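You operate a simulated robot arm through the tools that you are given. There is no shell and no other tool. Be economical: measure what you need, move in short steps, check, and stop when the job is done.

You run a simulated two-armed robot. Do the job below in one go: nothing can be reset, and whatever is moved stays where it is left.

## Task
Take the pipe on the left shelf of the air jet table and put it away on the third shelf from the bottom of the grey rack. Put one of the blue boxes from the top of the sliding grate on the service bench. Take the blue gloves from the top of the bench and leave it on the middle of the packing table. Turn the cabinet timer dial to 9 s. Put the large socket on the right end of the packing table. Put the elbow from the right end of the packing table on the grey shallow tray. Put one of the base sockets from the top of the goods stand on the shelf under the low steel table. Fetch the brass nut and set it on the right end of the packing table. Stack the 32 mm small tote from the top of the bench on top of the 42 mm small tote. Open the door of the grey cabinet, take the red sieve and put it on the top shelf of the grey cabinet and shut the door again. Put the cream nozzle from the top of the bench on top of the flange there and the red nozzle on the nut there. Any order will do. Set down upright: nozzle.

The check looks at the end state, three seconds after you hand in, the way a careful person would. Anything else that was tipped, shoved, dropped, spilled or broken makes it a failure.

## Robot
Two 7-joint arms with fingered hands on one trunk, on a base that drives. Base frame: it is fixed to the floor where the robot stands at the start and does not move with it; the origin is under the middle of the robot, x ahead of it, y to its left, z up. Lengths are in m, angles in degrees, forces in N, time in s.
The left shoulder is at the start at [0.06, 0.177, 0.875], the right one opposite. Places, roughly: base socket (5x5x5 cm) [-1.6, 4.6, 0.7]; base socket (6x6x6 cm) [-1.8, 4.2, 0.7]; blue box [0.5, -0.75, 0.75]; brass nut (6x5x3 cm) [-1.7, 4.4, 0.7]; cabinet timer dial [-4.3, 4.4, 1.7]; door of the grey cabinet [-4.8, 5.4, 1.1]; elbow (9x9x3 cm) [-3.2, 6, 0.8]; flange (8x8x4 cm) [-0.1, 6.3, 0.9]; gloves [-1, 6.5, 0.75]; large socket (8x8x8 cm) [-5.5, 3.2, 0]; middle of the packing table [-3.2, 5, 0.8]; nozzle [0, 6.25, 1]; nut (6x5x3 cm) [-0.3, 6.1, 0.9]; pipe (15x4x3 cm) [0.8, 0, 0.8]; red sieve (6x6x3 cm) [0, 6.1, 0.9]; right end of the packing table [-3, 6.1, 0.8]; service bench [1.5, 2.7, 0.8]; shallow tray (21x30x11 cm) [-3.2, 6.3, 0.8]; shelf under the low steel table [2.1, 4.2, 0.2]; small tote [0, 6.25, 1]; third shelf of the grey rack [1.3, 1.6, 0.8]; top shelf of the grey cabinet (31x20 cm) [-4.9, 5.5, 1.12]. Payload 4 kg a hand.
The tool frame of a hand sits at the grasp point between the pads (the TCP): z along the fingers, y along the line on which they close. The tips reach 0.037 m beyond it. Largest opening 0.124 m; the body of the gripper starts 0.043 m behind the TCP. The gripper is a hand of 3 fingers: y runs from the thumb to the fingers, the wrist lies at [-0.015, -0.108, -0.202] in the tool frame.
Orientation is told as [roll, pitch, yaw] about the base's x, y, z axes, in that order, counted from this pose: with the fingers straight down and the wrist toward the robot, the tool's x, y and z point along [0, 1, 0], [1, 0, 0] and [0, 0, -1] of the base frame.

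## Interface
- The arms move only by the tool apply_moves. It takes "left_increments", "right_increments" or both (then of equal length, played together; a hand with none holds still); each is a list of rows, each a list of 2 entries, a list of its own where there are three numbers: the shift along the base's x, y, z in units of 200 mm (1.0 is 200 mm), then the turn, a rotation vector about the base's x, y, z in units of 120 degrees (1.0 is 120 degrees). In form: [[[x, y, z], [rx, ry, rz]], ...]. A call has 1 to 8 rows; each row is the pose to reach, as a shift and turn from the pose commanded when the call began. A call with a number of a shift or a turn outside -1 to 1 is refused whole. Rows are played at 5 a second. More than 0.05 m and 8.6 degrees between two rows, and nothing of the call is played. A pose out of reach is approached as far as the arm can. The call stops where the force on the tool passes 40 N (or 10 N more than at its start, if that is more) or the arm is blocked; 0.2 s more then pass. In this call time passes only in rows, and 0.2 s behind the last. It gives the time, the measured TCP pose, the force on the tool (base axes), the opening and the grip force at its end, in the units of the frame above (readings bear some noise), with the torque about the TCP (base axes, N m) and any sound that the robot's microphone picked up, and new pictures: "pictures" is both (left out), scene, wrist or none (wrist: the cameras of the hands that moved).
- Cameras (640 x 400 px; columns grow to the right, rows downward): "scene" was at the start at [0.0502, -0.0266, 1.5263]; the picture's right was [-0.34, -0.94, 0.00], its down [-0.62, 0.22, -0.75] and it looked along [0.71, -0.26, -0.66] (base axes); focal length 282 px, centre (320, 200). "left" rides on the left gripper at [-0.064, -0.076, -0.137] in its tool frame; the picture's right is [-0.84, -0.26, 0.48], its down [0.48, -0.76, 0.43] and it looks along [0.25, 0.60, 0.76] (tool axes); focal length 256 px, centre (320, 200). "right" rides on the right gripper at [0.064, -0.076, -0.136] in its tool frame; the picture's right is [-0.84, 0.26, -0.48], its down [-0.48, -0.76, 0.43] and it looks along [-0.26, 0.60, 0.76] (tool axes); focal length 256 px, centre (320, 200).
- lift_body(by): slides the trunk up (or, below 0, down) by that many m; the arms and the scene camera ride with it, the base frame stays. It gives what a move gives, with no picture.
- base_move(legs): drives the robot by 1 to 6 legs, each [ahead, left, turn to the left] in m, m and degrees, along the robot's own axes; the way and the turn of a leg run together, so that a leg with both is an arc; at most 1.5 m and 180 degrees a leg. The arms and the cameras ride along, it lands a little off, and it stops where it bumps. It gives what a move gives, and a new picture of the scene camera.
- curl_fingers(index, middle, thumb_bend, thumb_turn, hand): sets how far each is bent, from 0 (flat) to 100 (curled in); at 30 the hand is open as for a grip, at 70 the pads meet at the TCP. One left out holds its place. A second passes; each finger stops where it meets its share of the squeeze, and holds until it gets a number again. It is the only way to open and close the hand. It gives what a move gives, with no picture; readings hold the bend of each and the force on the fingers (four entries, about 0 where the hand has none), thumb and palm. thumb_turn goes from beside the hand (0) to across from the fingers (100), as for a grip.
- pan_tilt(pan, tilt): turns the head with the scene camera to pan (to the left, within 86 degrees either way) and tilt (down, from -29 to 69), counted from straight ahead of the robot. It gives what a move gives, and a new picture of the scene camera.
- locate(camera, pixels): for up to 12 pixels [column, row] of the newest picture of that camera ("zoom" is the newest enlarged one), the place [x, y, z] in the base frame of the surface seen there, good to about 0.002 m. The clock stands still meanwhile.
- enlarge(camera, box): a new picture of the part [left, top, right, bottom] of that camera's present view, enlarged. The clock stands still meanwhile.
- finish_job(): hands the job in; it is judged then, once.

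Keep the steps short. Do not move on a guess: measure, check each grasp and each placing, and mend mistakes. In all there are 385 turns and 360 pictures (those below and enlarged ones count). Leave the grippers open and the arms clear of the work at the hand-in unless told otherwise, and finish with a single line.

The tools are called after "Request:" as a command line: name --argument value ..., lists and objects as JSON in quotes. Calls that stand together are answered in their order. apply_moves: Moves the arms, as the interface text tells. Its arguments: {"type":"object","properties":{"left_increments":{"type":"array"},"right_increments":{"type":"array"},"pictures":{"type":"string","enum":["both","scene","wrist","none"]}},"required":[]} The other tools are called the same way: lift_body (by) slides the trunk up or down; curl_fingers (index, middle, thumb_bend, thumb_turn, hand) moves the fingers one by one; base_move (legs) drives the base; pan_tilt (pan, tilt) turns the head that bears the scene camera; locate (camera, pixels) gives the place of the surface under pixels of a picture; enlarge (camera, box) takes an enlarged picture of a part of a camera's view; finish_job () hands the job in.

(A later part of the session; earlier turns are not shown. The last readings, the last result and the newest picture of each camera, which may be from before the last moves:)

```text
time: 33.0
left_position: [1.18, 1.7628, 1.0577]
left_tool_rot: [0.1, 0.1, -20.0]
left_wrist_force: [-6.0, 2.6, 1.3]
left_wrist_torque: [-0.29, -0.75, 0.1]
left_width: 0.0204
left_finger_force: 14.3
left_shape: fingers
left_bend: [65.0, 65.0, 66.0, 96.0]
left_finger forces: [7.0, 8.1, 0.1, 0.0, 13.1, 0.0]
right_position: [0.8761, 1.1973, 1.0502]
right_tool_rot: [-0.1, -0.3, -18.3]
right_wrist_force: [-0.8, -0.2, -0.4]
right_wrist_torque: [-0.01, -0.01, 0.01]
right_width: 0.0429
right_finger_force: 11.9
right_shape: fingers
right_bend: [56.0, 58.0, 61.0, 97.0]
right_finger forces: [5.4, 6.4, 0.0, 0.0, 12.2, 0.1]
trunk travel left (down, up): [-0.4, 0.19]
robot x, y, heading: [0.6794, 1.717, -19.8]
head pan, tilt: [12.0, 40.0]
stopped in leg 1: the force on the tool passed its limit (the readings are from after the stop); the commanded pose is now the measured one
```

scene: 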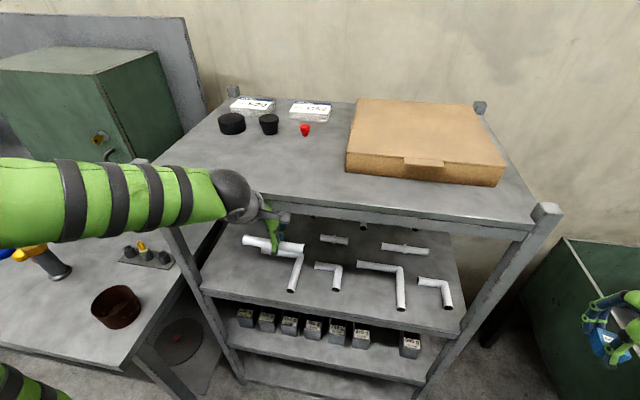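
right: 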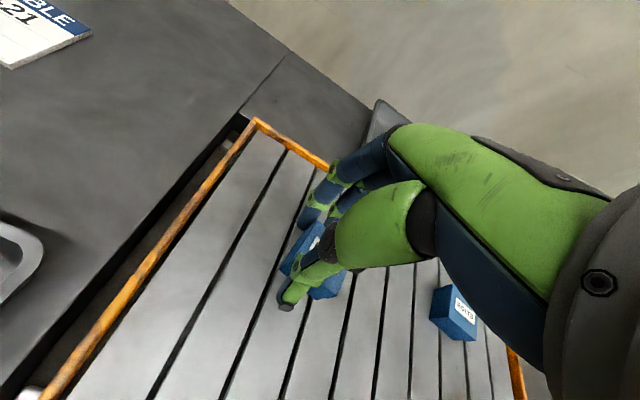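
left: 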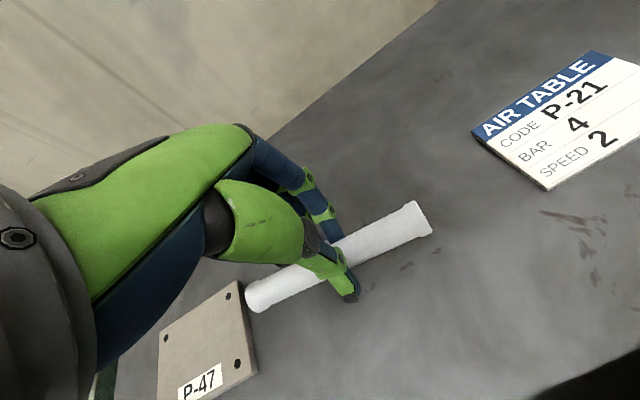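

The left knuckles touched the top shelf's front edge; the contact was light (6 N). I back off at once and check that nothing has shifted.

Request:
base_move --legs '[[-0.1, 0.0, 0]]'

Request:
locate --camera "scene" --pixels '[[320, 190]]'

```text
time: 34.2
left_position: [1.0873, 1.7971, 1.0574]
left_tool_rot: [0.2, 0.0, -19.9]
left_wrist_force: [-0.7, 0.4, -0.6]
left_wrist_torque: [0.01, -0.02, -0.02]
left_width: 0.0209
left_finger_force: 14.3
left_shape: fingers
left_bend: [65.0, 65.0, 66.0, 96.0]
left_finger forces: [6.9, 8.1, 0.0, 0.0, 13.1, 0.0]
right_position: [0.7816, 1.2329, 1.0501]
right_tool_rot: [-0.2, -0.4, -18.2]
right_wrist_force: [-0.2, 0.8, -1.4]
right_wrist_torque: [0.03, -0.05, -0.01]
right_width: 0.043
right_finger_force: 11.7
right_shape: fingers
right_bend: [56.0, 58.0, 61.0, 97.0]
right_finger forces: [5.5, 6.5, 0.1, 0.1, 12.2, 0.0]
trunk travel left (down, up): [-0.4, 0.19]
robot x, y, heading: [0.5837, 1.75, -20.0]
head pan, tilt: [12.0, 40.0]
```

scene: 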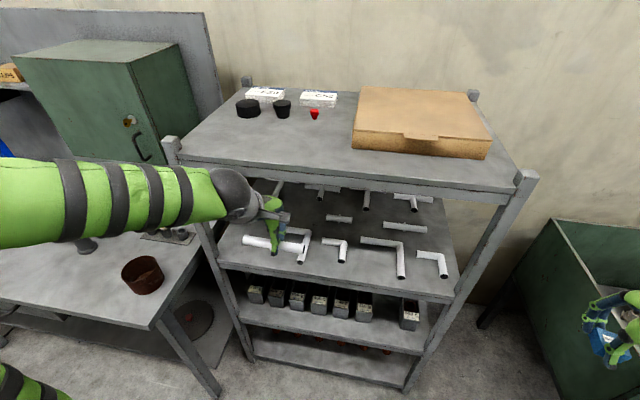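

```text
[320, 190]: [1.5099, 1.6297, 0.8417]
```

The rack and items look unchanged. Now I retract the left hand a little, shift it left and lower it to z≈0.90, in front of the rack.

Request:
apply_moves --left_increments '[[[-0.19, 0.068, 0], [0, 0, 0]], [[-0.1, 0.31, 0], [0, 0, 0]], [[-0.01, 0.53, 0], [0, 0, 0]], [[-0.008, 0.565, -0.22], [0, 0, 0]], [[-0.008, 0.565, -0.44], [0, 0, 0]], [[-0.008, 0.565, -0.66], [0, 0, 0]], [[-0.008, 0.565, -0.78], [0, 0, 0]]]' --pictures "both"

Request:
locate --camera "scene" --pixels '[[524, 190], [174, 150], [248, 108], [314, 113], [425, 120], [303, 262], [400, 272]]'

```text
refused: row 2 steps farther than a row can; nothing moved
```

```text
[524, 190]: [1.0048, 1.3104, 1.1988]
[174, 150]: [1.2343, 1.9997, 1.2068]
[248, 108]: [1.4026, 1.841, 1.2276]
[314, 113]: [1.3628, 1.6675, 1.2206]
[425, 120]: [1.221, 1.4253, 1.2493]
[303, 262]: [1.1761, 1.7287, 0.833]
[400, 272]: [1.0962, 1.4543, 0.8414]
```

Request:
apply_moves --left_increments '[[[-0.19, 0.068, 0], [0, 0, 0]], [[-0.12, 0.25, 0], [0, 0, 0]], [[-0.05, 0.43, 0], [0, 0, 0]], [[-0.008, 0.565, -0.15], [0, 0, 0]], [[-0.008, 0.565, -0.38], [0, 0, 0]], [[-0.008, 0.565, -0.6], [0, 0, 0]], [[-0.008, 0.565, -0.78], [0, 0, 0]]]' --pictures "both"

```text
time: 35.8
left_position: [1.0988, 1.9057, 0.9041]
left_tool_rot: [-5.4, 3.2, -10.6]
left_wrist_force: [1.7, -1.5, 0.8]
left_wrist_torque: [0.1, 0.02, -0.04]
left_width: 0.0204
left_finger_force: 13.7
left_shape: fingers
left_bend: [65.0, 65.0, 66.0, 96.0]
left_finger forces: [6.8, 8.2, 0.1, 0.0, 13.0, 0.1]
left hand out of reach, approached as far as the arm can: row 6, 7
right_position: [0.783, 1.2316, 1.0482]
right_tool_rot: [-0.3, -0.3, -18.4]
right_wrist_force: [-0.1, -0.6, -1.4]
right_wrist_torque: [0.05, 0.03, 0.01]
right_width: 0.043
right_finger_force: 12.0
right_shape: fingers
right_bend: [56.0, 58.0, 61.0, 97.0]
right_finger forces: [5.2, 6.5, 0.0, 0.0, 12.1, 0.0]
trunk travel left (down, up): [-0.4, 0.19]
robot x, y, heading: [0.587, 1.7495, -19.9]
head pan, tilt: [12.0, 40.0]
```

scene: 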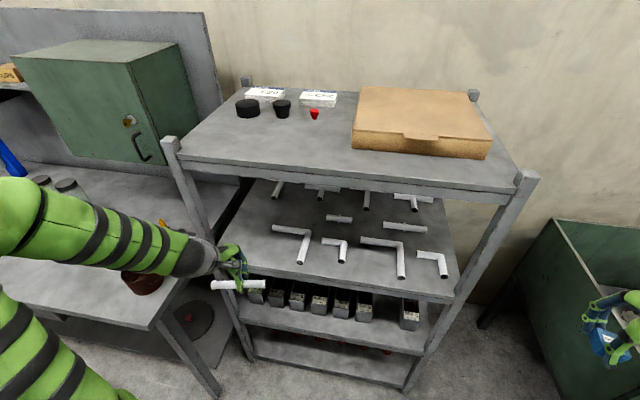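
left: 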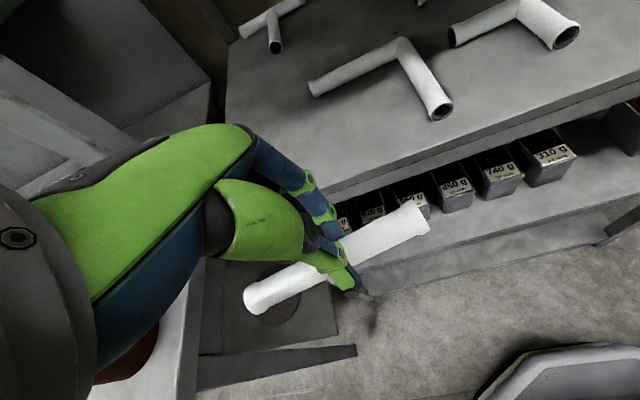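

The near-low pose is out of reach, so the hand tilted. I back the base 0.08 m and extend the arm 0.12 m, to restore the straight orientation.

Request:
base_move --legs '[[-0.08, 0.0, 0]]'

Request:
apply_moves --left_increments '[[[0.19, -0.068, 0], [0, 0, 0]], [[0.38, -0.136, 0], [0, 0, 0]], [[0.564, -0.204, 0], [0, 0, 0]], [[0.564, -0.204, 0], [0, 0, 0]]]' --pictures "none"

```text
time: 36.8
left_position: [1.0269, 1.9349, 0.909]
left_tool_rot: [0.1, 0.1, -19.8]
left_wrist_force: [-1.1, -0.2, -0.8]
left_wrist_torque: [-0.02, 0.03, 0.02]
left_width: 0.0201
left_finger_force: 13.8
left_shape: fingers
left_bend: [65.0, 65.0, 66.0, 96.0]
left_finger forces: [6.7, 8.1, 0.0, 0.0, 13.1, 0.1]
right_position: [0.7048, 1.2594, 1.0498]
right_tool_rot: [-0.1, -0.4, -18.3]
right_wrist_force: [0.3, -0.6, 0.2]
right_wrist_torque: [0.01, -0.02, 0.0]
right_width: 0.0427
right_finger_force: 11.9
right_shape: fingers
right_bend: [56.0, 58.0, 61.0, 97.0]
right_finger forces: [5.3, 6.5, 0.0, 0.0, 12.2, 0.0]
trunk travel left (down, up): [-0.4, 0.19]
robot x, y, heading: [0.5085, 1.7805, -19.9]
head pan, tilt: [12.0, 40.0]
```

scene: 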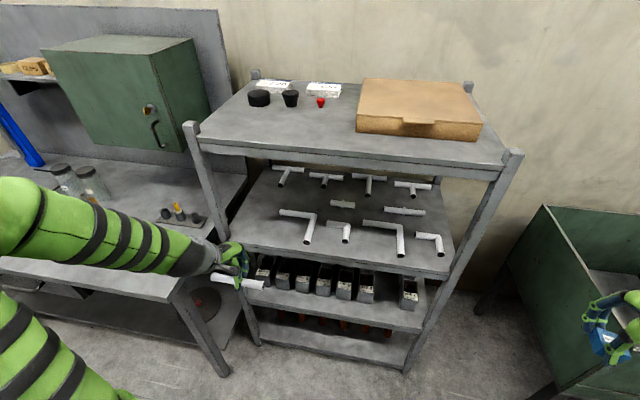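

```text
time: 37.8
left_position: [1.1379, 1.8946, 0.9046]
left_tool_rot: [0.0, 0.2, -19.8]
left_wrist_force: [-0.2, -0.1, -1.0]
left_wrist_torque: [0.02, 0.03, 0.02]
left_width: 0.0202
left_finger_force: 14.0
left_shape: fingers
left_bend: [65.0, 65.0, 66.0, 96.0]
left_finger forces: [6.7, 8.2, 0.0, 0.0, 13.2, 0.0]
right_position: [0.7058, 1.2596, 1.0496]
right_tool_rot: [-0.2, -0.2, -18.3]
right_wrist_force: [0.6, -0.5, -1.2]
right_wrist_torque: [0.03, 0.01, 0.02]
right_width: 0.0428
right_finger_force: 11.9
right_shape: fingers
right_bend: [56.0, 58.0, 61.0, 97.0]
right_finger forces: [5.3, 6.5, 0.1, 0.1, 12.1, 0.0]
trunk travel left (down, up): [-0.4, 0.19]
robot x, y, heading: [0.5055, 1.7787, -19.8]
head pan, tilt: [12.0, 40.0]
```

The orientation is restored, TCP at z 0.905 just in front of the shelf. I drive 0.12 m ahead to bring it over the free spot.

Request:
base_move --legs '[[0.12, 0.0, 0]]'

```text
time: 39.1
left_position: [1.2492, 1.8545, 0.9039]
left_tool_rot: [-0.1, 0.3, -19.9]
left_wrist_force: [0.4, -1.1, -0.6]
left_wrist_torque: [-0.02, 0.0, -0.02]
left_width: 0.02
left_finger_force: 14.6
left_shape: fingers
left_bend: [65.0, 65.0, 66.0, 96.0]
left_finger forces: [6.7, 8.3, 0.0, 0.0, 13.2, 0.1]
right_position: [0.8174, 1.2187, 1.0492]
right_tool_rot: [-0.2, -0.3, -18.4]
right_wrist_force: [0.1, -0.2, -0.6]
right_wrist_torque: [0.01, 0.03, 0.0]
right_width: 0.0429
right_finger_force: 11.9
right_shape: fingers
right_bend: [56.0, 58.0, 61.0, 97.0]
right_finger forces: [5.3, 6.5, 0.0, 0.0, 12.1, 0.0]
trunk travel left (down, up): [-0.4, 0.19]
robot x, y, heading: [0.6178, 1.7388, -20.0]
head pan, tilt: [12.0, 40.0]
```

scene: 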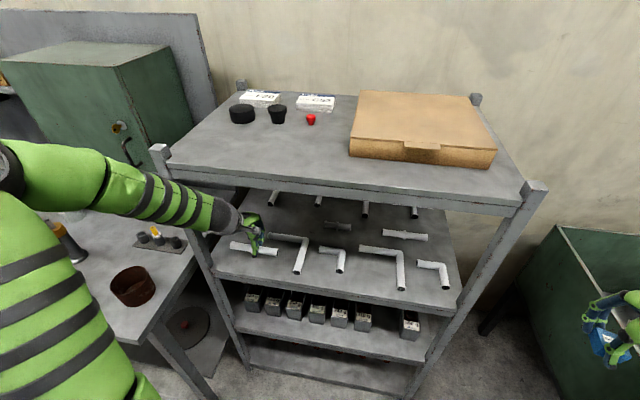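

TCP is on target. In the grasp the TCP was 0.045 above the table, so I lower to about 0.866 here.

Request:
apply_moves --left_increments '[[[0, 0, -0.1], [0, 0, 0]], [[0, 0, -0.17], [0, 0, 0]], [[0, 0, -0.195], [0, 0, 0]], [[0, 0, -0.2], [0, 0, 0]]]' --pictures "both"

```text
time: 40.1
left_position: [1.2474, 1.8549, 0.8646]
left_tool_rot: [0.0, 0.2, -19.9]
left_wrist_force: [-0.5, 0.1, 4.4]
left_wrist_torque: [-0.05, 0.01, 0.01]
left_width: 0.0203
left_finger_force: 14.9
left_shape: fingers
left_bend: [65.0, 65.0, 66.0, 96.0]
left_finger forces: [6.4, 8.3, 0.0, 0.0, 15.3, 0.1]
right_position: [0.8168, 1.2191, 1.0504]
right_tool_rot: [-0.1, -0.3, -18.4]
right_wrist_force: [0.0, -0.2, -1.1]
right_wrist_torque: [0.03, -0.02, 0.01]
right_width: 0.0429
right_finger_force: 11.1
right_shape: fingers
right_bend: [56.0, 58.0, 61.0, 97.0]
right_finger forces: [5.2, 6.5, 0.0, 0.0, 12.0, 0.1]
trunk travel left (down, up): [-0.4, 0.19]
robot x, y, heading: [0.6223, 1.7369, -20.1]
head pan, tilt: [12.0, 40.0]
```

scene: 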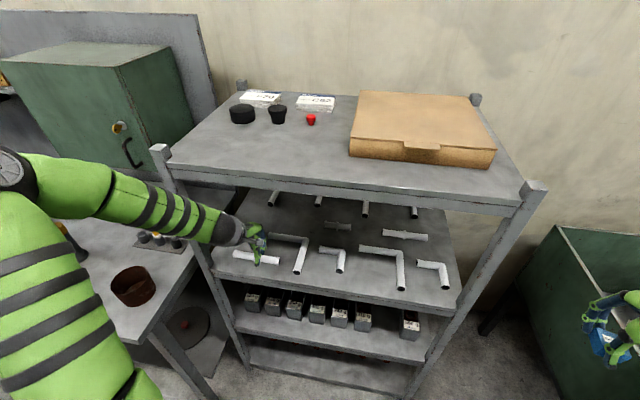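
left: 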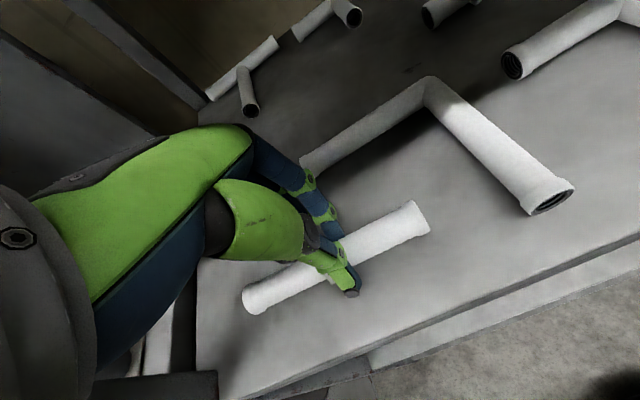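

The pipe rests on the shelf (4.4 N up), well clear of the elbow. I open the fingers just a little, in two steps.

Request:
curl_fingers --hand "left" --index 62 --middle 62 --thumb_bend 62

Request:
curl_fingers --hand "left" --index 54 --middle 54 --thumb_bend 54

Request:
apply_moves --left_increments '[[[0, 0, 0.1], [0, 0, 0]], [[0, 0, 0.25], [0, 0, 0]]]' --pictures "both"

```text
time: 41.1
left_position: [1.2486, 1.8531, 0.864]
left_tool_rot: [0.0, 0.3, -19.9]
left_wrist_force: [-0.1, -0.6, 0.2]
left_wrist_torque: [0.0, 0.0, -0.01]
left_width: 0.0255
left_finger_force: 1.1
left_shape: fingers
left_bend: [62.0, 62.0, 62.0, 97.0]
left_finger forces: [0.3, 1.3, 0.0, 0.1, 1.0, 0.0]
right_position: [0.8168, 1.2191, 1.0504]
right_tool_rot: [-0.2, -0.3, -18.4]
right_wrist_force: [1.0, 0.3, -0.5]
right_wrist_torque: [0.01, -0.01, 0.01]
right_width: 0.0429
right_finger_force: 11.7
right_shape: fingers
right_bend: [56.0, 58.0, 61.0, 97.0]
right_finger forces: [5.3, 6.5, 0.1, 0.0, 12.1, 0.0]
trunk travel left (down, up): [-0.4, 0.19]
robot x, y, heading: [0.6192, 1.7384, -20.0]
head pan, tilt: [12.0, 40.0]
```

```text
time: 42.1
left_position: [1.2479, 1.8538, 0.8637]
left_tool_rot: [0.0, 0.4, -19.9]
left_wrist_force: [0.0, 0.2, 0.3]
left_wrist_torque: [0.02, 0.0, -0.01]
left_width: 0.0497
left_finger_force: 0.0
left_shape: fingers
left_bend: [54.0, 54.0, 54.0, 97.0]
left_finger forces: [0.0, 0.0, 0.0, 0.0, 0.0, 0.1]
right_position: [0.8167, 1.2188, 1.0499]
right_tool_rot: [-0.3, -0.4, -18.4]
right_wrist_force: [-0.3, 0.2, -0.2]
right_wrist_torque: [-0.01, 0.03, -0.02]
right_width: 0.0429
right_finger_force: 11.4
right_shape: fingers
right_bend: [56.0, 58.0, 61.0, 97.0]
right_finger forces: [5.3, 6.5, 0.0, 0.0, 12.1, 0.0]
trunk travel left (down, up): [-0.4, 0.19]
robot x, y, heading: [0.6196, 1.7393, -20.1]
head pan, tilt: [12.0, 40.0]
```

```text
time: 42.7
left_position: [1.2471, 1.8537, 0.9137]
left_tool_rot: [0.1, 0.2, -19.8]
left_wrist_force: [0.2, 0.6, 0.4]
left_wrist_torque: [-0.02, -0.01, 0.02]
left_width: 0.0494
left_finger_force: 0.2
left_shape: fingers
left_bend: [54.0, 54.0, 54.0, 97.0]
left_finger forces: [0.0, 0.1, 0.0, 0.0, 0.1, 0.0]
right_position: [0.8171, 1.2189, 1.0509]
right_tool_rot: [-0.1, -0.3, -18.4]
right_wrist_force: [0.1, 0.6, -0.8]
right_wrist_torque: [0.01, -0.03, -0.05]
right_width: 0.0428
right_finger_force: 11.6
right_shape: fingers
right_bend: [56.0, 58.0, 61.0, 97.0]
right_finger forces: [5.2, 6.4, 0.0, 0.0, 12.1, 0.0]
trunk travel left (down, up): [-0.4, 0.19]
robot x, y, heading: [0.6159, 1.7389, -19.9]
head pan, tilt: [12.0, 40.0]
```

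scene: 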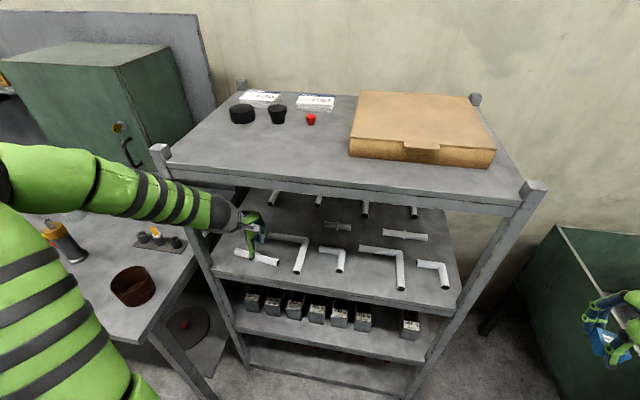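
left: 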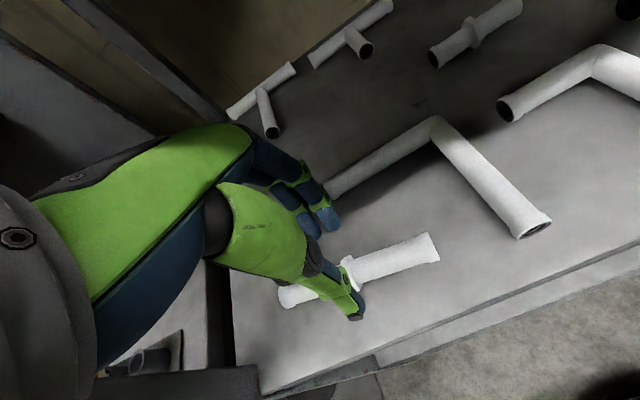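

The pipe lies on the third shelf. I back straight out 0.45 m, open the left hand, then look at the service bench to the left.

Request:
base_move --legs '[[-0.45, 0, 0]]'

Request:
apply_moves --left_increments '[[[-0.1, 0, 0.2], [0, 0, 0]], [[-0.2, -0.02, 0.4], [0, 0, 0]], [[-0.3, -0.1, 0.6], [0, 0, 0]], [[-0.4, -0.2, 0.8], [0, 0, 0]], [[-0.5, -0.35, 0.8], [0, 0, 0]]]' --pictures "none"

Request:
pan_tilt --pan 50 --tilt 35

```text
time: 45.4
left_position: [0.8257, 2.0091, 0.912]
left_tool_rot: [0.0, 0.2, -19.5]
left_wrist_force: [0.4, -1.1, 0.0]
left_wrist_torque: [0.03, 0.03, 0.0]
left_width: 0.0496
left_finger_force: 0.1
left_shape: fingers
left_bend: [54.0, 54.0, 54.0, 97.0]
left_finger forces: [0.0, 0.0, 0.1, 0.1, 0.1, 0.1]
right_position: [0.3989, 1.3703, 1.0494]
right_tool_rot: [-0.2, -0.3, -18.0]
right_wrist_force: [-0.3, 0.6, -0.6]
right_wrist_torque: [0.02, -0.02, -0.03]
right_width: 0.0426
right_finger_force: 11.4
right_shape: fingers
right_bend: [56.0, 58.0, 61.0, 97.0]
right_finger forces: [5.3, 6.5, 0.1, 0.0, 12.1, 0.0]
trunk travel left (down, up): [-0.4, 0.19]
robot x, y, heading: [0.1974, 1.8873, -19.6]
head pan, tilt: [12.0, 40.0]
```

scene: 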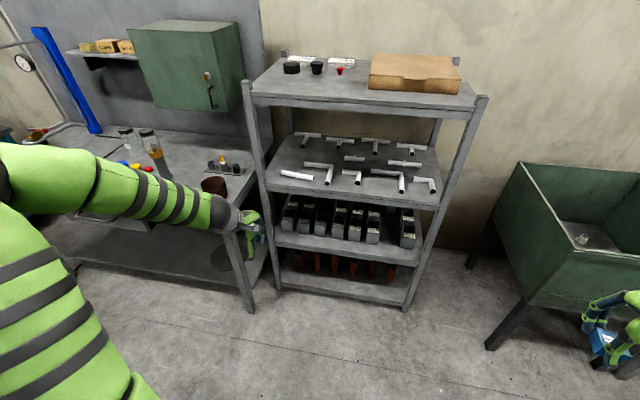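

```text
time: 46.6
left_position: [0.7254, 1.9393, 1.0732]
left_tool_rot: [0.0, 0.3, -19.4]
left_wrist_force: [-0.1, -0.3, -0.1]
left_wrist_torque: [0.02, 0.01, -0.01]
left_width: 0.0494
left_finger_force: 0.0
left_shape: fingers
left_bend: [54.0, 54.0, 54.0, 98.0]
left_finger forces: [0.0, 0.0, 0.0, 0.0, 0.0, 0.0]
right_position: [0.3993, 1.3708, 1.0495]
right_tool_rot: [-0.2, -0.2, -17.9]
right_wrist_force: [0.0, -0.8, -0.8]
right_wrist_torque: [0.0, -0.01, 0.0]
right_width: 0.0426
right_finger_force: 11.5
right_shape: fingers
right_bend: [56.0, 58.0, 61.0, 97.0]
right_finger forces: [5.2, 6.6, 0.0, 0.0, 12.0, 0.1]
trunk travel left (down, up): [-0.4, 0.19]
robot x, y, heading: [0.1977, 1.8889, -19.3]
head pan, tilt: [12.0, 40.0]
```

```text
time: 47.6
left_position: [0.7254, 1.9393, 1.073]
left_tool_rot: [-0.1, 0.3, -19.6]
left_wrist_force: [0.0, -0.5, 0.7]
left_wrist_torque: [0.0, -0.02, 0.04]
left_width: 0.0498
left_finger_force: 0.0
left_shape: fingers
left_bend: [54.0, 54.0, 54.0, 98.0]
left_finger forces: [0.1, 0.0, 0.1, 0.1, 0.0, 0.0]
right_position: [0.4, 1.3713, 1.0508]
right_tool_rot: [-0.2, -0.3, -18.0]
right_wrist_force: [0.0, 0.5, -0.8]
right_wrist_torque: [0.01, 0.01, -0.01]
right_width: 0.0426
right_finger_force: 11.7
right_shape: fingers
right_bend: [56.0, 58.0, 61.0, 97.0]
right_finger forces: [5.3, 6.5, 0.0, 0.1, 12.0, 0.0]
trunk travel left (down, up): [-0.4, 0.19]
robot x, y, heading: [0.2015, 1.8913, -19.6]
head pan, tilt: [50.0, 35.0]
```

scene: 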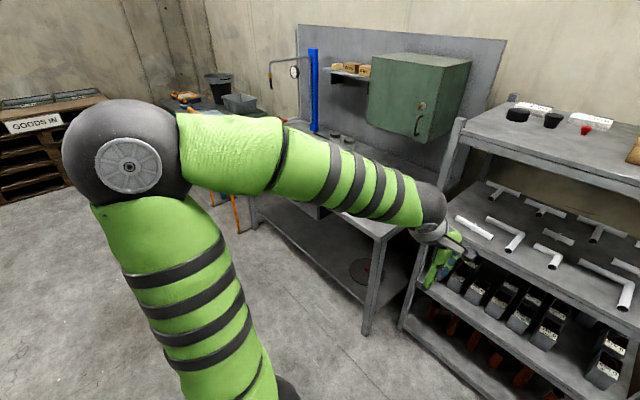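

The left arm hides the bench. I drive 0.8 m left at this distance and look straight at the bench.

Request:
base_move --legs '[[0, 0.8, 0]]'

Request:
pan_tilt --pan 0 --tilt 40

```text
time: 51.9
left_position: [0.994, 2.6976, 1.0718]
left_tool_rot: [0.0, 0.3, -19.4]
left_wrist_force: [0.1, -0.5, -0.6]
left_wrist_torque: [-0.02, -0.02, 0.02]
left_width: 0.0493
left_finger_force: 0.0
left_shape: fingers
left_bend: [54.0, 54.0, 54.0, 98.0]
left_finger forces: [0.1, 0.1, 0.1, 0.0, 0.0, 0.1]
right_position: [0.6684, 2.1288, 1.0503]
right_tool_rot: [-0.3, -0.3, -17.9]
right_wrist_force: [-0.5, 0.3, -0.8]
right_wrist_torque: [-0.03, 0.0, 0.03]
right_width: 0.0426
right_finger_force: 11.7
right_shape: fingers
right_bend: [56.0, 58.0, 61.0, 97.0]
right_finger forces: [5.2, 6.4, 0.0, 0.0, 11.8, 0.1]
trunk travel left (down, up): [-0.4, 0.19]
robot x, y, heading: [0.4644, 2.6462, -19.3]
head pan, tilt: [50.0, 35.0]
```

scene: 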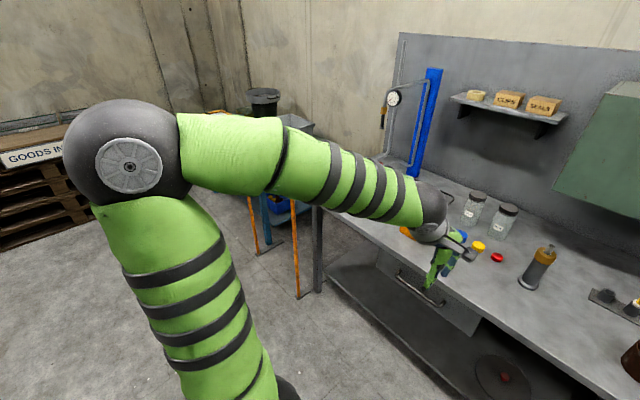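

```text
time: 53.1
left_position: [0.9945, 2.6967, 1.073]
left_tool_rot: [0.0, 0.2, -19.5]
left_wrist_force: [0.0, -0.7, -0.8]
left_wrist_torque: [0.01, 0.01, -0.01]
left_width: 0.0495
left_finger_force: 0.1
left_shape: fingers
left_bend: [54.0, 54.0, 54.0, 98.0]
left_finger forces: [0.1, 0.0, 0.1, 0.0, 0.0, 0.0]
right_position: [0.6683, 2.1295, 1.0491]
right_tool_rot: [-0.2, -0.3, -17.9]
right_wrist_force: [0.3, 1.1, -0.7]
right_wrist_torque: [-0.01, -0.02, -0.01]
right_width: 0.0427
right_finger_force: 12.1
right_shape: fingers
right_bend: [56.0, 58.0, 61.0, 97.0]
right_finger forces: [5.2, 6.5, 0.0, 0.0, 11.9, 0.0]
trunk travel left (down, up): [-0.4, 0.19]
robot x, y, heading: [0.4684, 2.6516, -19.5]
head pan, tilt: [0.0, 40.0]
```

scene: 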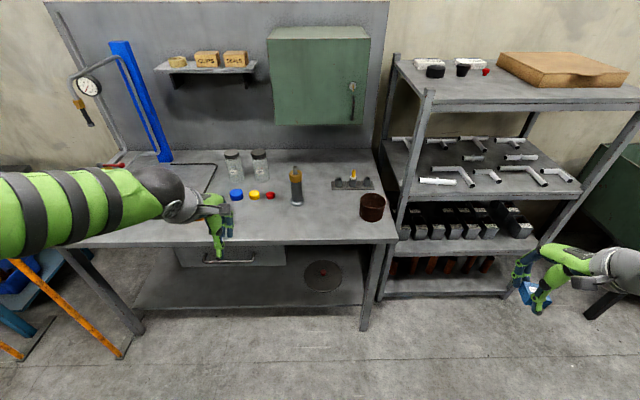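

The bench has free space in front, about (320,220). I measure it, the bench edge and its objects.

Request:
locate --camera "scene" --pixels '[[320, 220], [280, 215], [330, 241], [390, 241], [297, 170], [297, 203], [372, 200], [240, 243], [345, 205]]'

```text
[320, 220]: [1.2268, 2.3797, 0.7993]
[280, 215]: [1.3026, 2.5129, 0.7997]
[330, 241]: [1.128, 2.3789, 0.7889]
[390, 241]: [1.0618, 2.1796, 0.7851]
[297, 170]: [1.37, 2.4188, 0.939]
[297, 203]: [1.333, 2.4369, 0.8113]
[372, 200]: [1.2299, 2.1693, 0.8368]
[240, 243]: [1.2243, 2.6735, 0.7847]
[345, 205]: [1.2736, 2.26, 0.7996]
```

I check the gauge arm at the left, to keep the left arm away from it.

Request:
locate --camera "scene" --pixels '[[88, 86], [75, 75], [88, 122], [130, 60], [125, 155], [215, 170], [150, 120], [236, 195]]'

```text
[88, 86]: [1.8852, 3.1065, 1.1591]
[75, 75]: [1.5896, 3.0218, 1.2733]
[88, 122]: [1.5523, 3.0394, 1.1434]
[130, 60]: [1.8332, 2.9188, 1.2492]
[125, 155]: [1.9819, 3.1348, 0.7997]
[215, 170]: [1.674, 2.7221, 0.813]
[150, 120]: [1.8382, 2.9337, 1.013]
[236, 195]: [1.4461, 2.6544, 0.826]
```

The gauge is far enough away. I drive ahead 0.27 m and 0.15 m left.

Request:
base_move --legs '[[0.27, 0.15, 0]]'

```text
time: 55.2
left_position: [1.2944, 2.7573, 1.0732]
left_tool_rot: [-0.1, 0.3, -18.7]
left_wrist_force: [0.3, -0.5, -1.0]
left_wrist_torque: [-0.02, 0.05, 0.02]
left_width: 0.0496
left_finger_force: 0.0
left_shape: fingers
left_bend: [54.0, 54.0, 54.0, 98.0]
left_finger forces: [0.0, 0.0, 0.1, 0.0, 0.1, 0.0]
right_position: [0.9748, 2.185, 1.0499]
right_tool_rot: [-0.3, -0.3, -17.2]
right_wrist_force: [0.3, -0.2, -1.2]
right_wrist_torque: [0.02, -0.01, 0.02]
right_width: 0.0426
right_finger_force: 11.8
right_shape: fingers
right_bend: [56.0, 58.0, 61.0, 97.0]
right_finger forces: [5.2, 6.4, 0.0, 0.0, 11.9, 0.1]
trunk travel left (down, up): [-0.4, 0.19]
robot x, y, heading: [0.7674, 2.6964, -18.8]
head pan, tilt: [0.0, 40.0]
```

scene: 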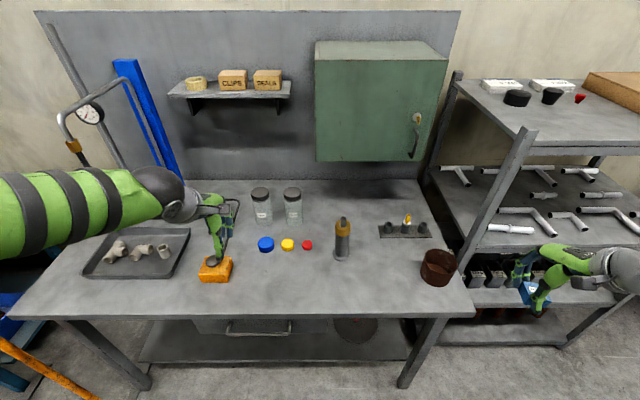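

I bring the right hand over the spot [1.205,2.387] in steps at z 1.05, then lower it.

Request:
apply_moves --right_increments '[[[0.17, 0.15, 0], [0, 0, 0]], [[0.34, 0.3, 0], [0, 0, 0]], [[0.51, 0.45, 0], [0, 0, 0]], [[0.68, 0.6, 0], [0, 0, 0]], [[0.85, 0.75, 0], [0, 0, 0]], [[0.98, 0.87, 0], [0, 0, 0]]]' --pictures "none"

Request:
apply_moves --right_increments '[[[0.08, 0.07, -0.1], [0, 0, 0]], [[0.17, 0.14, -0.25], [0, 0, 0]], [[0.17, 0.14, -0.45], [0, 0, 0]], [[0.17, 0.14, -0.65], [0, 0, 0]], [[0.17, 0.14, -0.83], [0, 0, 0]], [[0.17, 0.14, -0.91], [0, 0, 0]]]' --pictures "both"

```text
time: 56.6
left_position: [1.2936, 2.7568, 1.0719]
left_tool_rot: [0.0, 0.3, -18.7]
left_wrist_force: [-0.5, 0.0, 0.8]
left_wrist_torque: [-0.01, -0.01, 0.01]
left_width: 0.0496
left_finger_force: 0.0
left_shape: fingers
left_bend: [54.0, 54.0, 54.0, 98.0]
left_finger forces: [0.0, 0.1, 0.0, 0.1, 0.0, 0.0]
right_position: [1.1686, 2.3588, 1.0514]
right_tool_rot: [-0.3, -0.4, -17.2]
right_wrist_force: [0.2, -0.4, -1.2]
right_wrist_torque: [-0.01, -0.01, -0.01]
right_width: 0.0359
right_finger_force: 9.7
right_shape: fingers
right_bend: [58.0, 58.0, 62.0, 97.0]
right_finger forces: [3.3, 7.2, 0.0, 0.0, 9.0, 0.0]
trunk travel left (down, up): [-0.4, 0.19]
robot x, y, heading: [0.769, 2.7011, -18.8]
head pan, tilt: [0.0, 40.0]
```

```text
time: 58.0
left_position: [1.2935, 2.7563, 1.0726]
left_tool_rot: [0.0, 0.2, -18.7]
left_wrist_force: [0.0, 0.3, 0.5]
left_wrist_torque: [-0.02, 0.02, 0.02]
left_width: 0.0494
left_finger_force: 0.0
left_shape: fingers
left_bend: [54.0, 54.0, 54.0, 98.0]
left_finger forces: [0.0, 0.0, 0.1, 0.0, 0.0, 0.0]
right_position: [1.2027, 2.3851, 0.8693]
right_tool_rot: [-0.2, -0.3, -17.2]
right_wrist_force: [-0.2, 0.2, -1.4]
right_wrist_torque: [-0.01, 0.02, 0.0]
right_width: 0.0359
right_finger_force: 9.5
right_shape: fingers
right_bend: [58.0, 58.0, 62.0, 97.0]
right_finger forces: [3.2, 7.1, 0.0, 0.0, 8.8, 0.0]
trunk travel left (down, up): [-0.4, 0.19]
robot x, y, heading: [0.7669, 2.7036, -18.7]
head pan, tilt: [0.0, 40.0]
```

scene: 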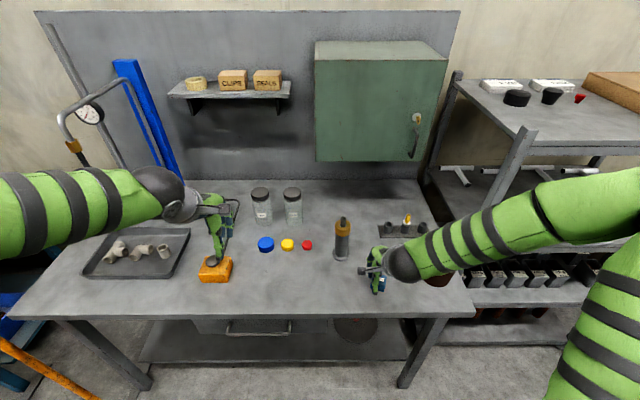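
right: 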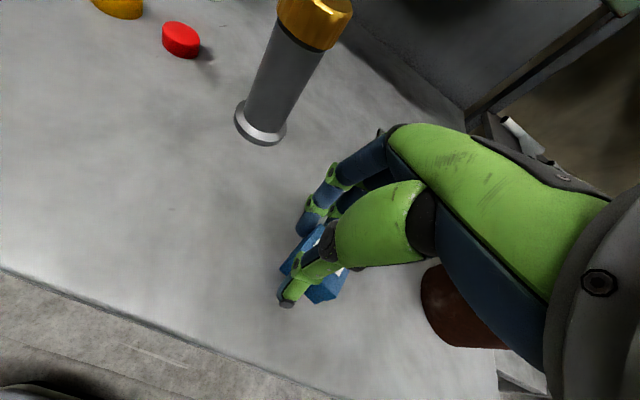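

The cup and bottle are clear. I lower the last 2 cm slowly until contact.

Request:
apply_moves --right_increments '[[[0, 0, -0.05], [0, 0, 0]], [[0, 0, -0.08], [0, 0, 0]], [[0, 0, -0.1], [0, 0, 0]], [[0, 0, -0.11], [0, 0, 0]]]' --pictures "wrist"

```text
time: 59.0
left_position: [1.2942, 2.7567, 1.0728]
left_tool_rot: [0.0, 0.3, -18.7]
left_wrist_force: [0.8, 0.0, 0.1]
left_wrist_torque: [-0.06, -0.01, -0.02]
left_width: 0.0494
left_finger_force: 0.0
left_shape: fingers
left_bend: [54.0, 54.0, 54.0, 98.0]
left_finger forces: [0.0, 0.1, 0.0, 0.0, 0.0, 0.1]
right_position: [1.2039, 2.3855, 0.8478]
right_tool_rot: [-0.2, -0.3, -17.2]
right_wrist_force: [-0.5, -0.2, -0.5]
right_wrist_torque: [-0.01, 0.02, -0.01]
right_width: 0.0356
right_finger_force: 9.5
right_shape: fingers
right_bend: [58.0, 58.0, 62.0, 97.0]
right_finger forces: [3.1, 7.2, 0.0, 0.0, 8.9, 0.1]
trunk travel left (down, up): [-0.4, 0.19]
robot x, y, heading: [0.765, 2.7026, -18.8]
head pan, tilt: [0.0, 40.0]
```

right: 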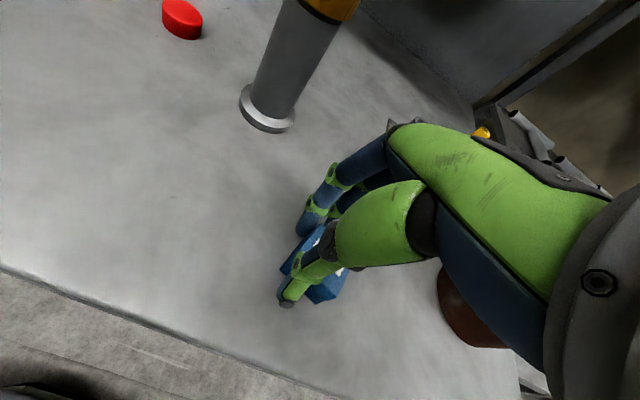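

No contact yet at 0.848. I go down in 2–3 mm steps.

Request:
apply_moves --right_increments '[[[0, 0, -0.015], [0, 0, 0]], [[0, 0, -0.03], [0, 0, 0]], [[0, 0, -0.04], [0, 0, 0]]]' --pictures "none"

Request:
enlarge --camera "scene" --box '[320, 220, 460, 310]'

```text
time: 59.8
left_position: [1.2913, 2.7581, 1.073]
left_tool_rot: [-0.1, 0.2, -18.6]
left_wrist_force: [-0.8, 0.2, 0.5]
left_wrist_torque: [0.02, -0.04, 0.0]
left_width: 0.0495
left_finger_force: 0.0
left_shape: fingers
left_bend: [54.0, 54.0, 54.0, 98.0]
left_finger forces: [0.0, 0.0, 0.0, 0.0, 0.1, 0.0]
right_position: [1.2059, 2.3866, 0.8408]
right_tool_rot: [-0.3, -0.6, -17.1]
right_wrist_force: [-3.2, 1.4, 25.6]
right_wrist_torque: [-0.14, -0.43, 0.04]
right_width: 0.0374
right_finger_force: 20.6
right_shape: fingers
right_bend: [59.0, 58.0, 60.0, 96.0]
right_finger forces: [8.2, 15.1, 0.0, 0.1, 18.8, 0.0]
trunk travel left (down, up): [-0.4, 0.19]
robot x, y, heading: [0.7666, 2.6993, -18.9]
head pan, tilt: [0.0, 40.0]
```

```text
4.44 times, centred on (390, 265) of scene
```

zoom: 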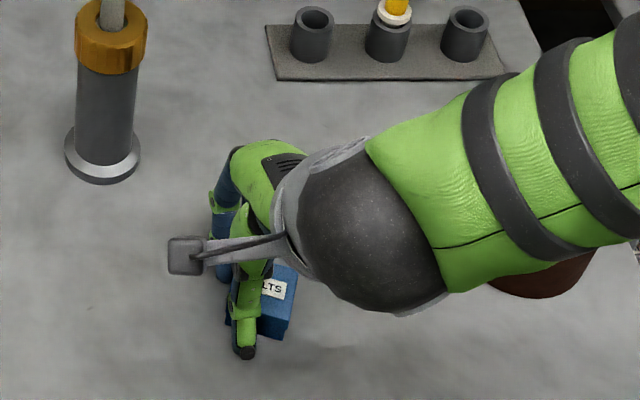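

Contact reached (25 N). I ease up 3 mm, then open partly.

Request:
apply_moves --right_increments '[[[0, 0, 0.012], [0, 0, 0]]]' --pictures "none"

Request:
curl_fingers --hand "right" --index 54 --middle 54 --thumb_bend 54

Request:
curl_fingers --hand "right" --index 42 --middle 42 --thumb_bend 42

Request:
apply_moves --right_increments '[[[0, 0, 0.1], [0, 0, 0]], [[0, 0, 0.3], [0, 0, 0]], [[0, 0, 0.5], [0, 0, 0]], [[0, 0, 0.7], [0, 0, 0]], [[-0.15, 0, 0.9], [0, 0, 0]], [[-0.3, 0, 1], [0, 0, 0]]]' --pictures "both"

```text
time: 60.2
left_position: [1.2926, 2.7574, 1.0724]
left_tool_rot: [0.0, 0.1, -18.7]
left_wrist_force: [0.6, 0.5, 0.2]
left_wrist_torque: [0.0, 0.02, 0.01]
left_width: 0.0497
left_finger_force: 0.0
left_shape: fingers
left_bend: [54.0, 54.0, 54.0, 98.0]
left_finger forces: [0.0, 0.1, 0.1, 0.0, 0.0, 0.1]
right_position: [1.2046, 2.3864, 0.8408]
right_tool_rot: [-0.2, -0.5, -17.2]
right_wrist_force: [0.7, 2.8, 18.3]
right_wrist_torque: [-0.12, -0.47, 0.05]
right_width: 0.0373
right_finger_force: 16.6
right_shape: fingers
right_bend: [59.0, 58.0, 61.0, 96.0]
right_finger forces: [4.8, 14.2, 0.0, 0.0, 13.2, 0.0]
trunk travel left (down, up): [-0.4, 0.19]
robot x, y, heading: [0.7634, 2.7007, -18.6]
head pan, tilt: [0.0, 40.0]
```

```text
time: 61.2
left_position: [1.2934, 2.7579, 1.0728]
left_tool_rot: [0.0, 0.2, -18.8]
left_wrist_force: [0.7, -0.1, 0.4]
left_wrist_torque: [-0.03, 0.0, 0.0]
left_width: 0.0495
left_finger_force: 0.0
left_shape: fingers
left_bend: [54.0, 54.0, 54.0, 98.0]
left_finger forces: [0.1, 0.0, 0.1, 0.0, 0.1, 0.1]
right_position: [1.2048, 2.3873, 0.8411]
right_tool_rot: [-0.2, -0.3, -17.3]
right_wrist_force: [0.7, 3.8, 11.7]
right_wrist_torque: [0.24, -0.12, -0.04]
right_width: 0.0429
right_finger_force: 6.6
right_shape: fingers
right_bend: [56.0, 55.0, 54.0, 97.0]
right_finger forces: [6.3, 2.3, 0.0, 0.0, 4.2, 0.1]
trunk travel left (down, up): [-0.4, 0.19]
robot x, y, heading: [0.7679, 2.7019, -18.6]
head pan, tilt: [0.0, 40.0]
```

```text
time: 62.2
left_position: [1.2922, 2.7574, 1.0715]
left_tool_rot: [0.0, 0.2, -18.6]
left_wrist_force: [-0.4, -0.4, 0.1]
left_wrist_torque: [-0.02, 0.05, 0.0]
left_width: 0.0497
left_finger_force: 0.1
left_shape: fingers
left_bend: [54.0, 54.0, 54.0, 98.0]
left_finger forces: [0.0, 0.1, 0.0, 0.0, 0.0, 0.0]
right_position: [1.2046, 2.3863, 0.8411]
right_tool_rot: [-0.3, -0.2, -17.2]
right_wrist_force: [-3.3, 0.2, 8.6]
right_wrist_torque: [-0.04, -0.35, 0.02]
right_width: 0.0846
right_finger_force: 4.5
right_shape: fingers
right_bend: [43.0, 42.0, 42.0, 97.0]
right_finger forces: [5.6, 2.6, 0.1, 0.0, 0.0, 0.0]
trunk travel left (down, up): [-0.4, 0.19]
robot x, y, heading: [0.7682, 2.7026, -18.6]
head pan, tilt: [0.0, 40.0]
```

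```text
time: 63.6
left_position: [1.2921, 2.7567, 1.0736]
left_tool_rot: [0.0, 0.2, -18.8]
left_wrist_force: [-0.3, 1.0, 0.6]
left_wrist_torque: [-0.01, -0.02, 0.01]
left_width: 0.0497
left_finger_force: 0.0
left_shape: fingers
left_bend: [54.0, 54.0, 54.0, 98.0]
left_finger forces: [0.0, 0.0, 0.0, 0.0, 0.0, 0.0]
right_position: [1.1465, 2.3867, 1.0399]
right_tool_rot: [-0.2, -0.5, -17.0]
right_wrist_force: [-0.5, 0.0, 0.3]
right_wrist_torque: [-0.03, 0.01, -0.01]
right_width: 0.0871
right_finger_force: 0.1
right_shape: fingers
right_bend: [42.0, 42.0, 42.0, 98.0]
right_finger forces: [0.1, 0.0, 0.0, 0.0, 0.0, 0.1]
trunk travel left (down, up): [-0.4, 0.19]
robot x, y, heading: [0.767, 2.7012, -18.7]
head pan, tilt: [0.0, 40.0]
```

scene: 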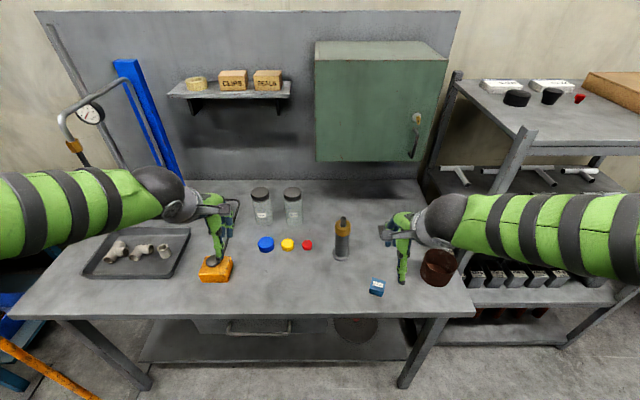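
right: 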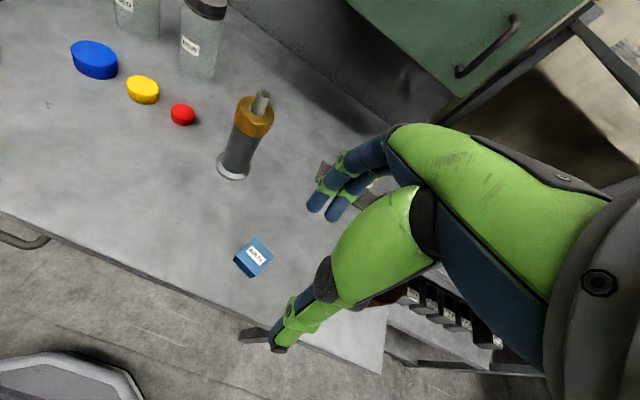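

The blue box stands on the bench. Next is the goods stand. I back off 0.5 m and turn left in place (room is free there), then look.

Request:
base_move --legs '[[-0.55, 0, 0], [0, 0, 150]]'

Request:
pan_tilt --pan 0 --tilt 15

```text
time: 72.8
left_position: [-0.2213, 3.0941, 1.0729]
left_tool_rot: [0.0, 0.2, 130.6]
left_wrist_force: [-0.2, -0.6, 0.1]
left_wrist_torque: [-0.01, 0.04, 0.01]
left_width: 0.0497
left_finger_force: 0.0
left_shape: fingers
left_bend: [54.0, 54.0, 54.0, 98.0]
left_finger forces: [0.0, 0.0, 0.1, 0.0, 0.2, 0.0]
right_position: [0.0955, 3.3381, 1.0396]
right_tool_rot: [-0.3, -0.2, 132.1]
right_wrist_force: [1.1, 0.1, -0.2]
right_wrist_torque: [0.02, -0.01, 0.01]
right_width: 0.087
right_finger_force: 0.1
right_shape: fingers
right_bend: [42.0, 42.0, 42.0, 98.0]
right_finger forces: [0.0, 0.1, 0.0, 0.0, 0.0, 0.0]
trunk travel left (down, up): [-0.4, 0.19]
robot x, y, heading: [0.2599, 2.8754, 130.5]
head pan, tilt: [0.0, 40.0]
```

scene: 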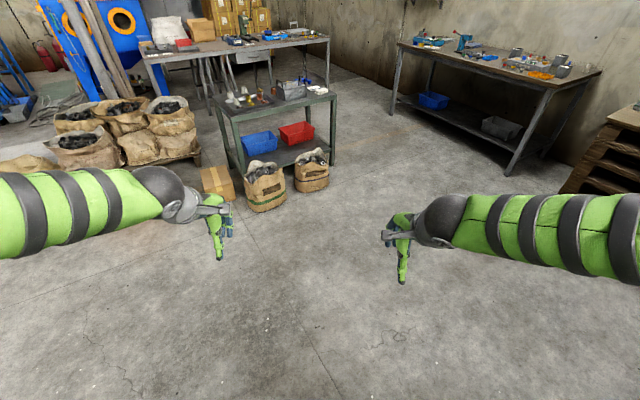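

```text
time: 73.7
left_position: [-0.2224, 3.0936, 1.0734]
left_tool_rot: [0.1, 0.4, 130.6]
left_wrist_force: [-0.2, 0.1, -0.2]
left_wrist_torque: [0.0, -0.01, 0.0]
left_width: 0.0497
left_finger_force: 0.1
left_shape: fingers
left_bend: [54.0, 54.0, 54.0, 98.0]
left_finger forces: [0.0, 0.1, 0.0, 0.0, 0.1, 0.0]
right_position: [0.0947, 3.3382, 1.0373]
right_tool_rot: [-0.3, -0.3, 132.2]
right_wrist_force: [-0.7, 0.4, 0.2]
right_wrist_torque: [0.0, -0.04, 0.0]
right_width: 0.0869
right_finger_force: 0.1
right_shape: fingers
right_bend: [42.0, 42.0, 42.0, 98.0]
right_finger forces: [0.0, 0.0, 0.0, 0.0, 0.1, 0.0]
trunk travel left (down, up): [-0.4, 0.19]
robot x, y, heading: [0.2568, 2.8708, 130.5]
head pan, tilt: [0.0, 15.0]
```

scene: 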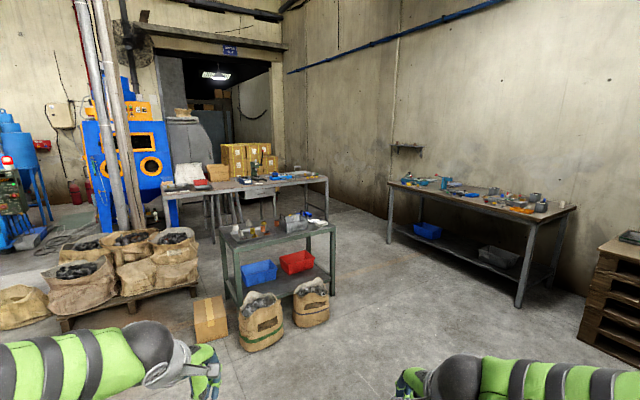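

The green stand at (275,240) is the goods stand, with sacks before it at (260,320) and (310,300). I enlarge and measure.

Request:
enlarge --camera "scene" --box '[190, 190, 350, 290]'

Request:
locate --camera "scene" --pixels '[[222, 236], [237, 246], [333, 230], [325, 225], [262, 350], [312, 325], [210, 340], [337, 294], [243, 305], [280, 240], [190, 297], [310, 282]]'

```text
4.00 times, centred on (270, 240) of scene
```

zoom: 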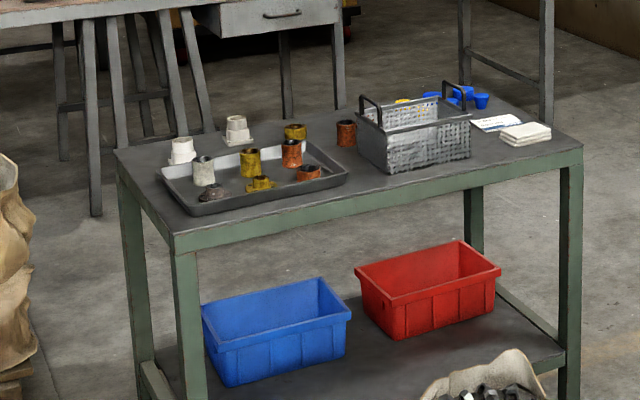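

```text
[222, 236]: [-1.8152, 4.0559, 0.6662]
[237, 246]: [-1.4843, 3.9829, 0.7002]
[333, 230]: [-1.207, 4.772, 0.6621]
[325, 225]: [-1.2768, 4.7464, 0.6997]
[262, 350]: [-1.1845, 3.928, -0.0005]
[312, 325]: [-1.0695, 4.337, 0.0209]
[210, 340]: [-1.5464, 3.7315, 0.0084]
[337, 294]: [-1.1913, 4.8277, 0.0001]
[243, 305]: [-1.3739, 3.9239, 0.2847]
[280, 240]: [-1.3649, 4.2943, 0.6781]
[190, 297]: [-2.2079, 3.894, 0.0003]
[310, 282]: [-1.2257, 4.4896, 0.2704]
```

Sacks block the near side, so I'd better come from the far side. I measure the parts on the stand and the packing table's edge behind it.

Request:
locate --camera "zoom" --pixels '[[182, 155], [237, 130], [262, 184], [250, 160], [203, 170], [291, 152], [346, 133], [308, 172], [120, 155], [400, 150]]'

Request:
locate --camera "scene" --pixels '[[170, 198], [325, 180], [290, 186], [215, 192], [172, 280], [328, 212]]'

```text
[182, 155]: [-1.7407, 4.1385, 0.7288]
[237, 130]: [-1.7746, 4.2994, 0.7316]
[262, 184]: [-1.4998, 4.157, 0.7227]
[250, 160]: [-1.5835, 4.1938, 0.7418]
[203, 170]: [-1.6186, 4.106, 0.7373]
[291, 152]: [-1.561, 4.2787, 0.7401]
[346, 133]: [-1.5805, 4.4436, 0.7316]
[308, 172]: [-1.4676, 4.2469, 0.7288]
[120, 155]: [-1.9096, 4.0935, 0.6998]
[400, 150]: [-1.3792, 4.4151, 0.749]
```

```text
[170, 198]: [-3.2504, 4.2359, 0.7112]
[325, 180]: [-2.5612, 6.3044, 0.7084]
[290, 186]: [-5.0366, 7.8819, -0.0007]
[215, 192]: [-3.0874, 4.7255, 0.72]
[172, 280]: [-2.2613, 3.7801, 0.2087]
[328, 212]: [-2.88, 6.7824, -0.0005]
```

I measure the bench's legs and edge to plan the way around the stand's right end.

Request:
locate --camera "scene" --pixels '[[388, 240], [518, 303], [392, 184], [540, 220], [572, 209], [450, 197], [558, 285]]'

```text
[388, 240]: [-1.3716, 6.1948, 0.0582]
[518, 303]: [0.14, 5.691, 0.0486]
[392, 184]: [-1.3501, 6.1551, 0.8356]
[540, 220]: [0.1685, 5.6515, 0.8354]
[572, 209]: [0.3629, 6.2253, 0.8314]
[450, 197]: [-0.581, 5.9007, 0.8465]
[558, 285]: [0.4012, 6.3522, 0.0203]
```

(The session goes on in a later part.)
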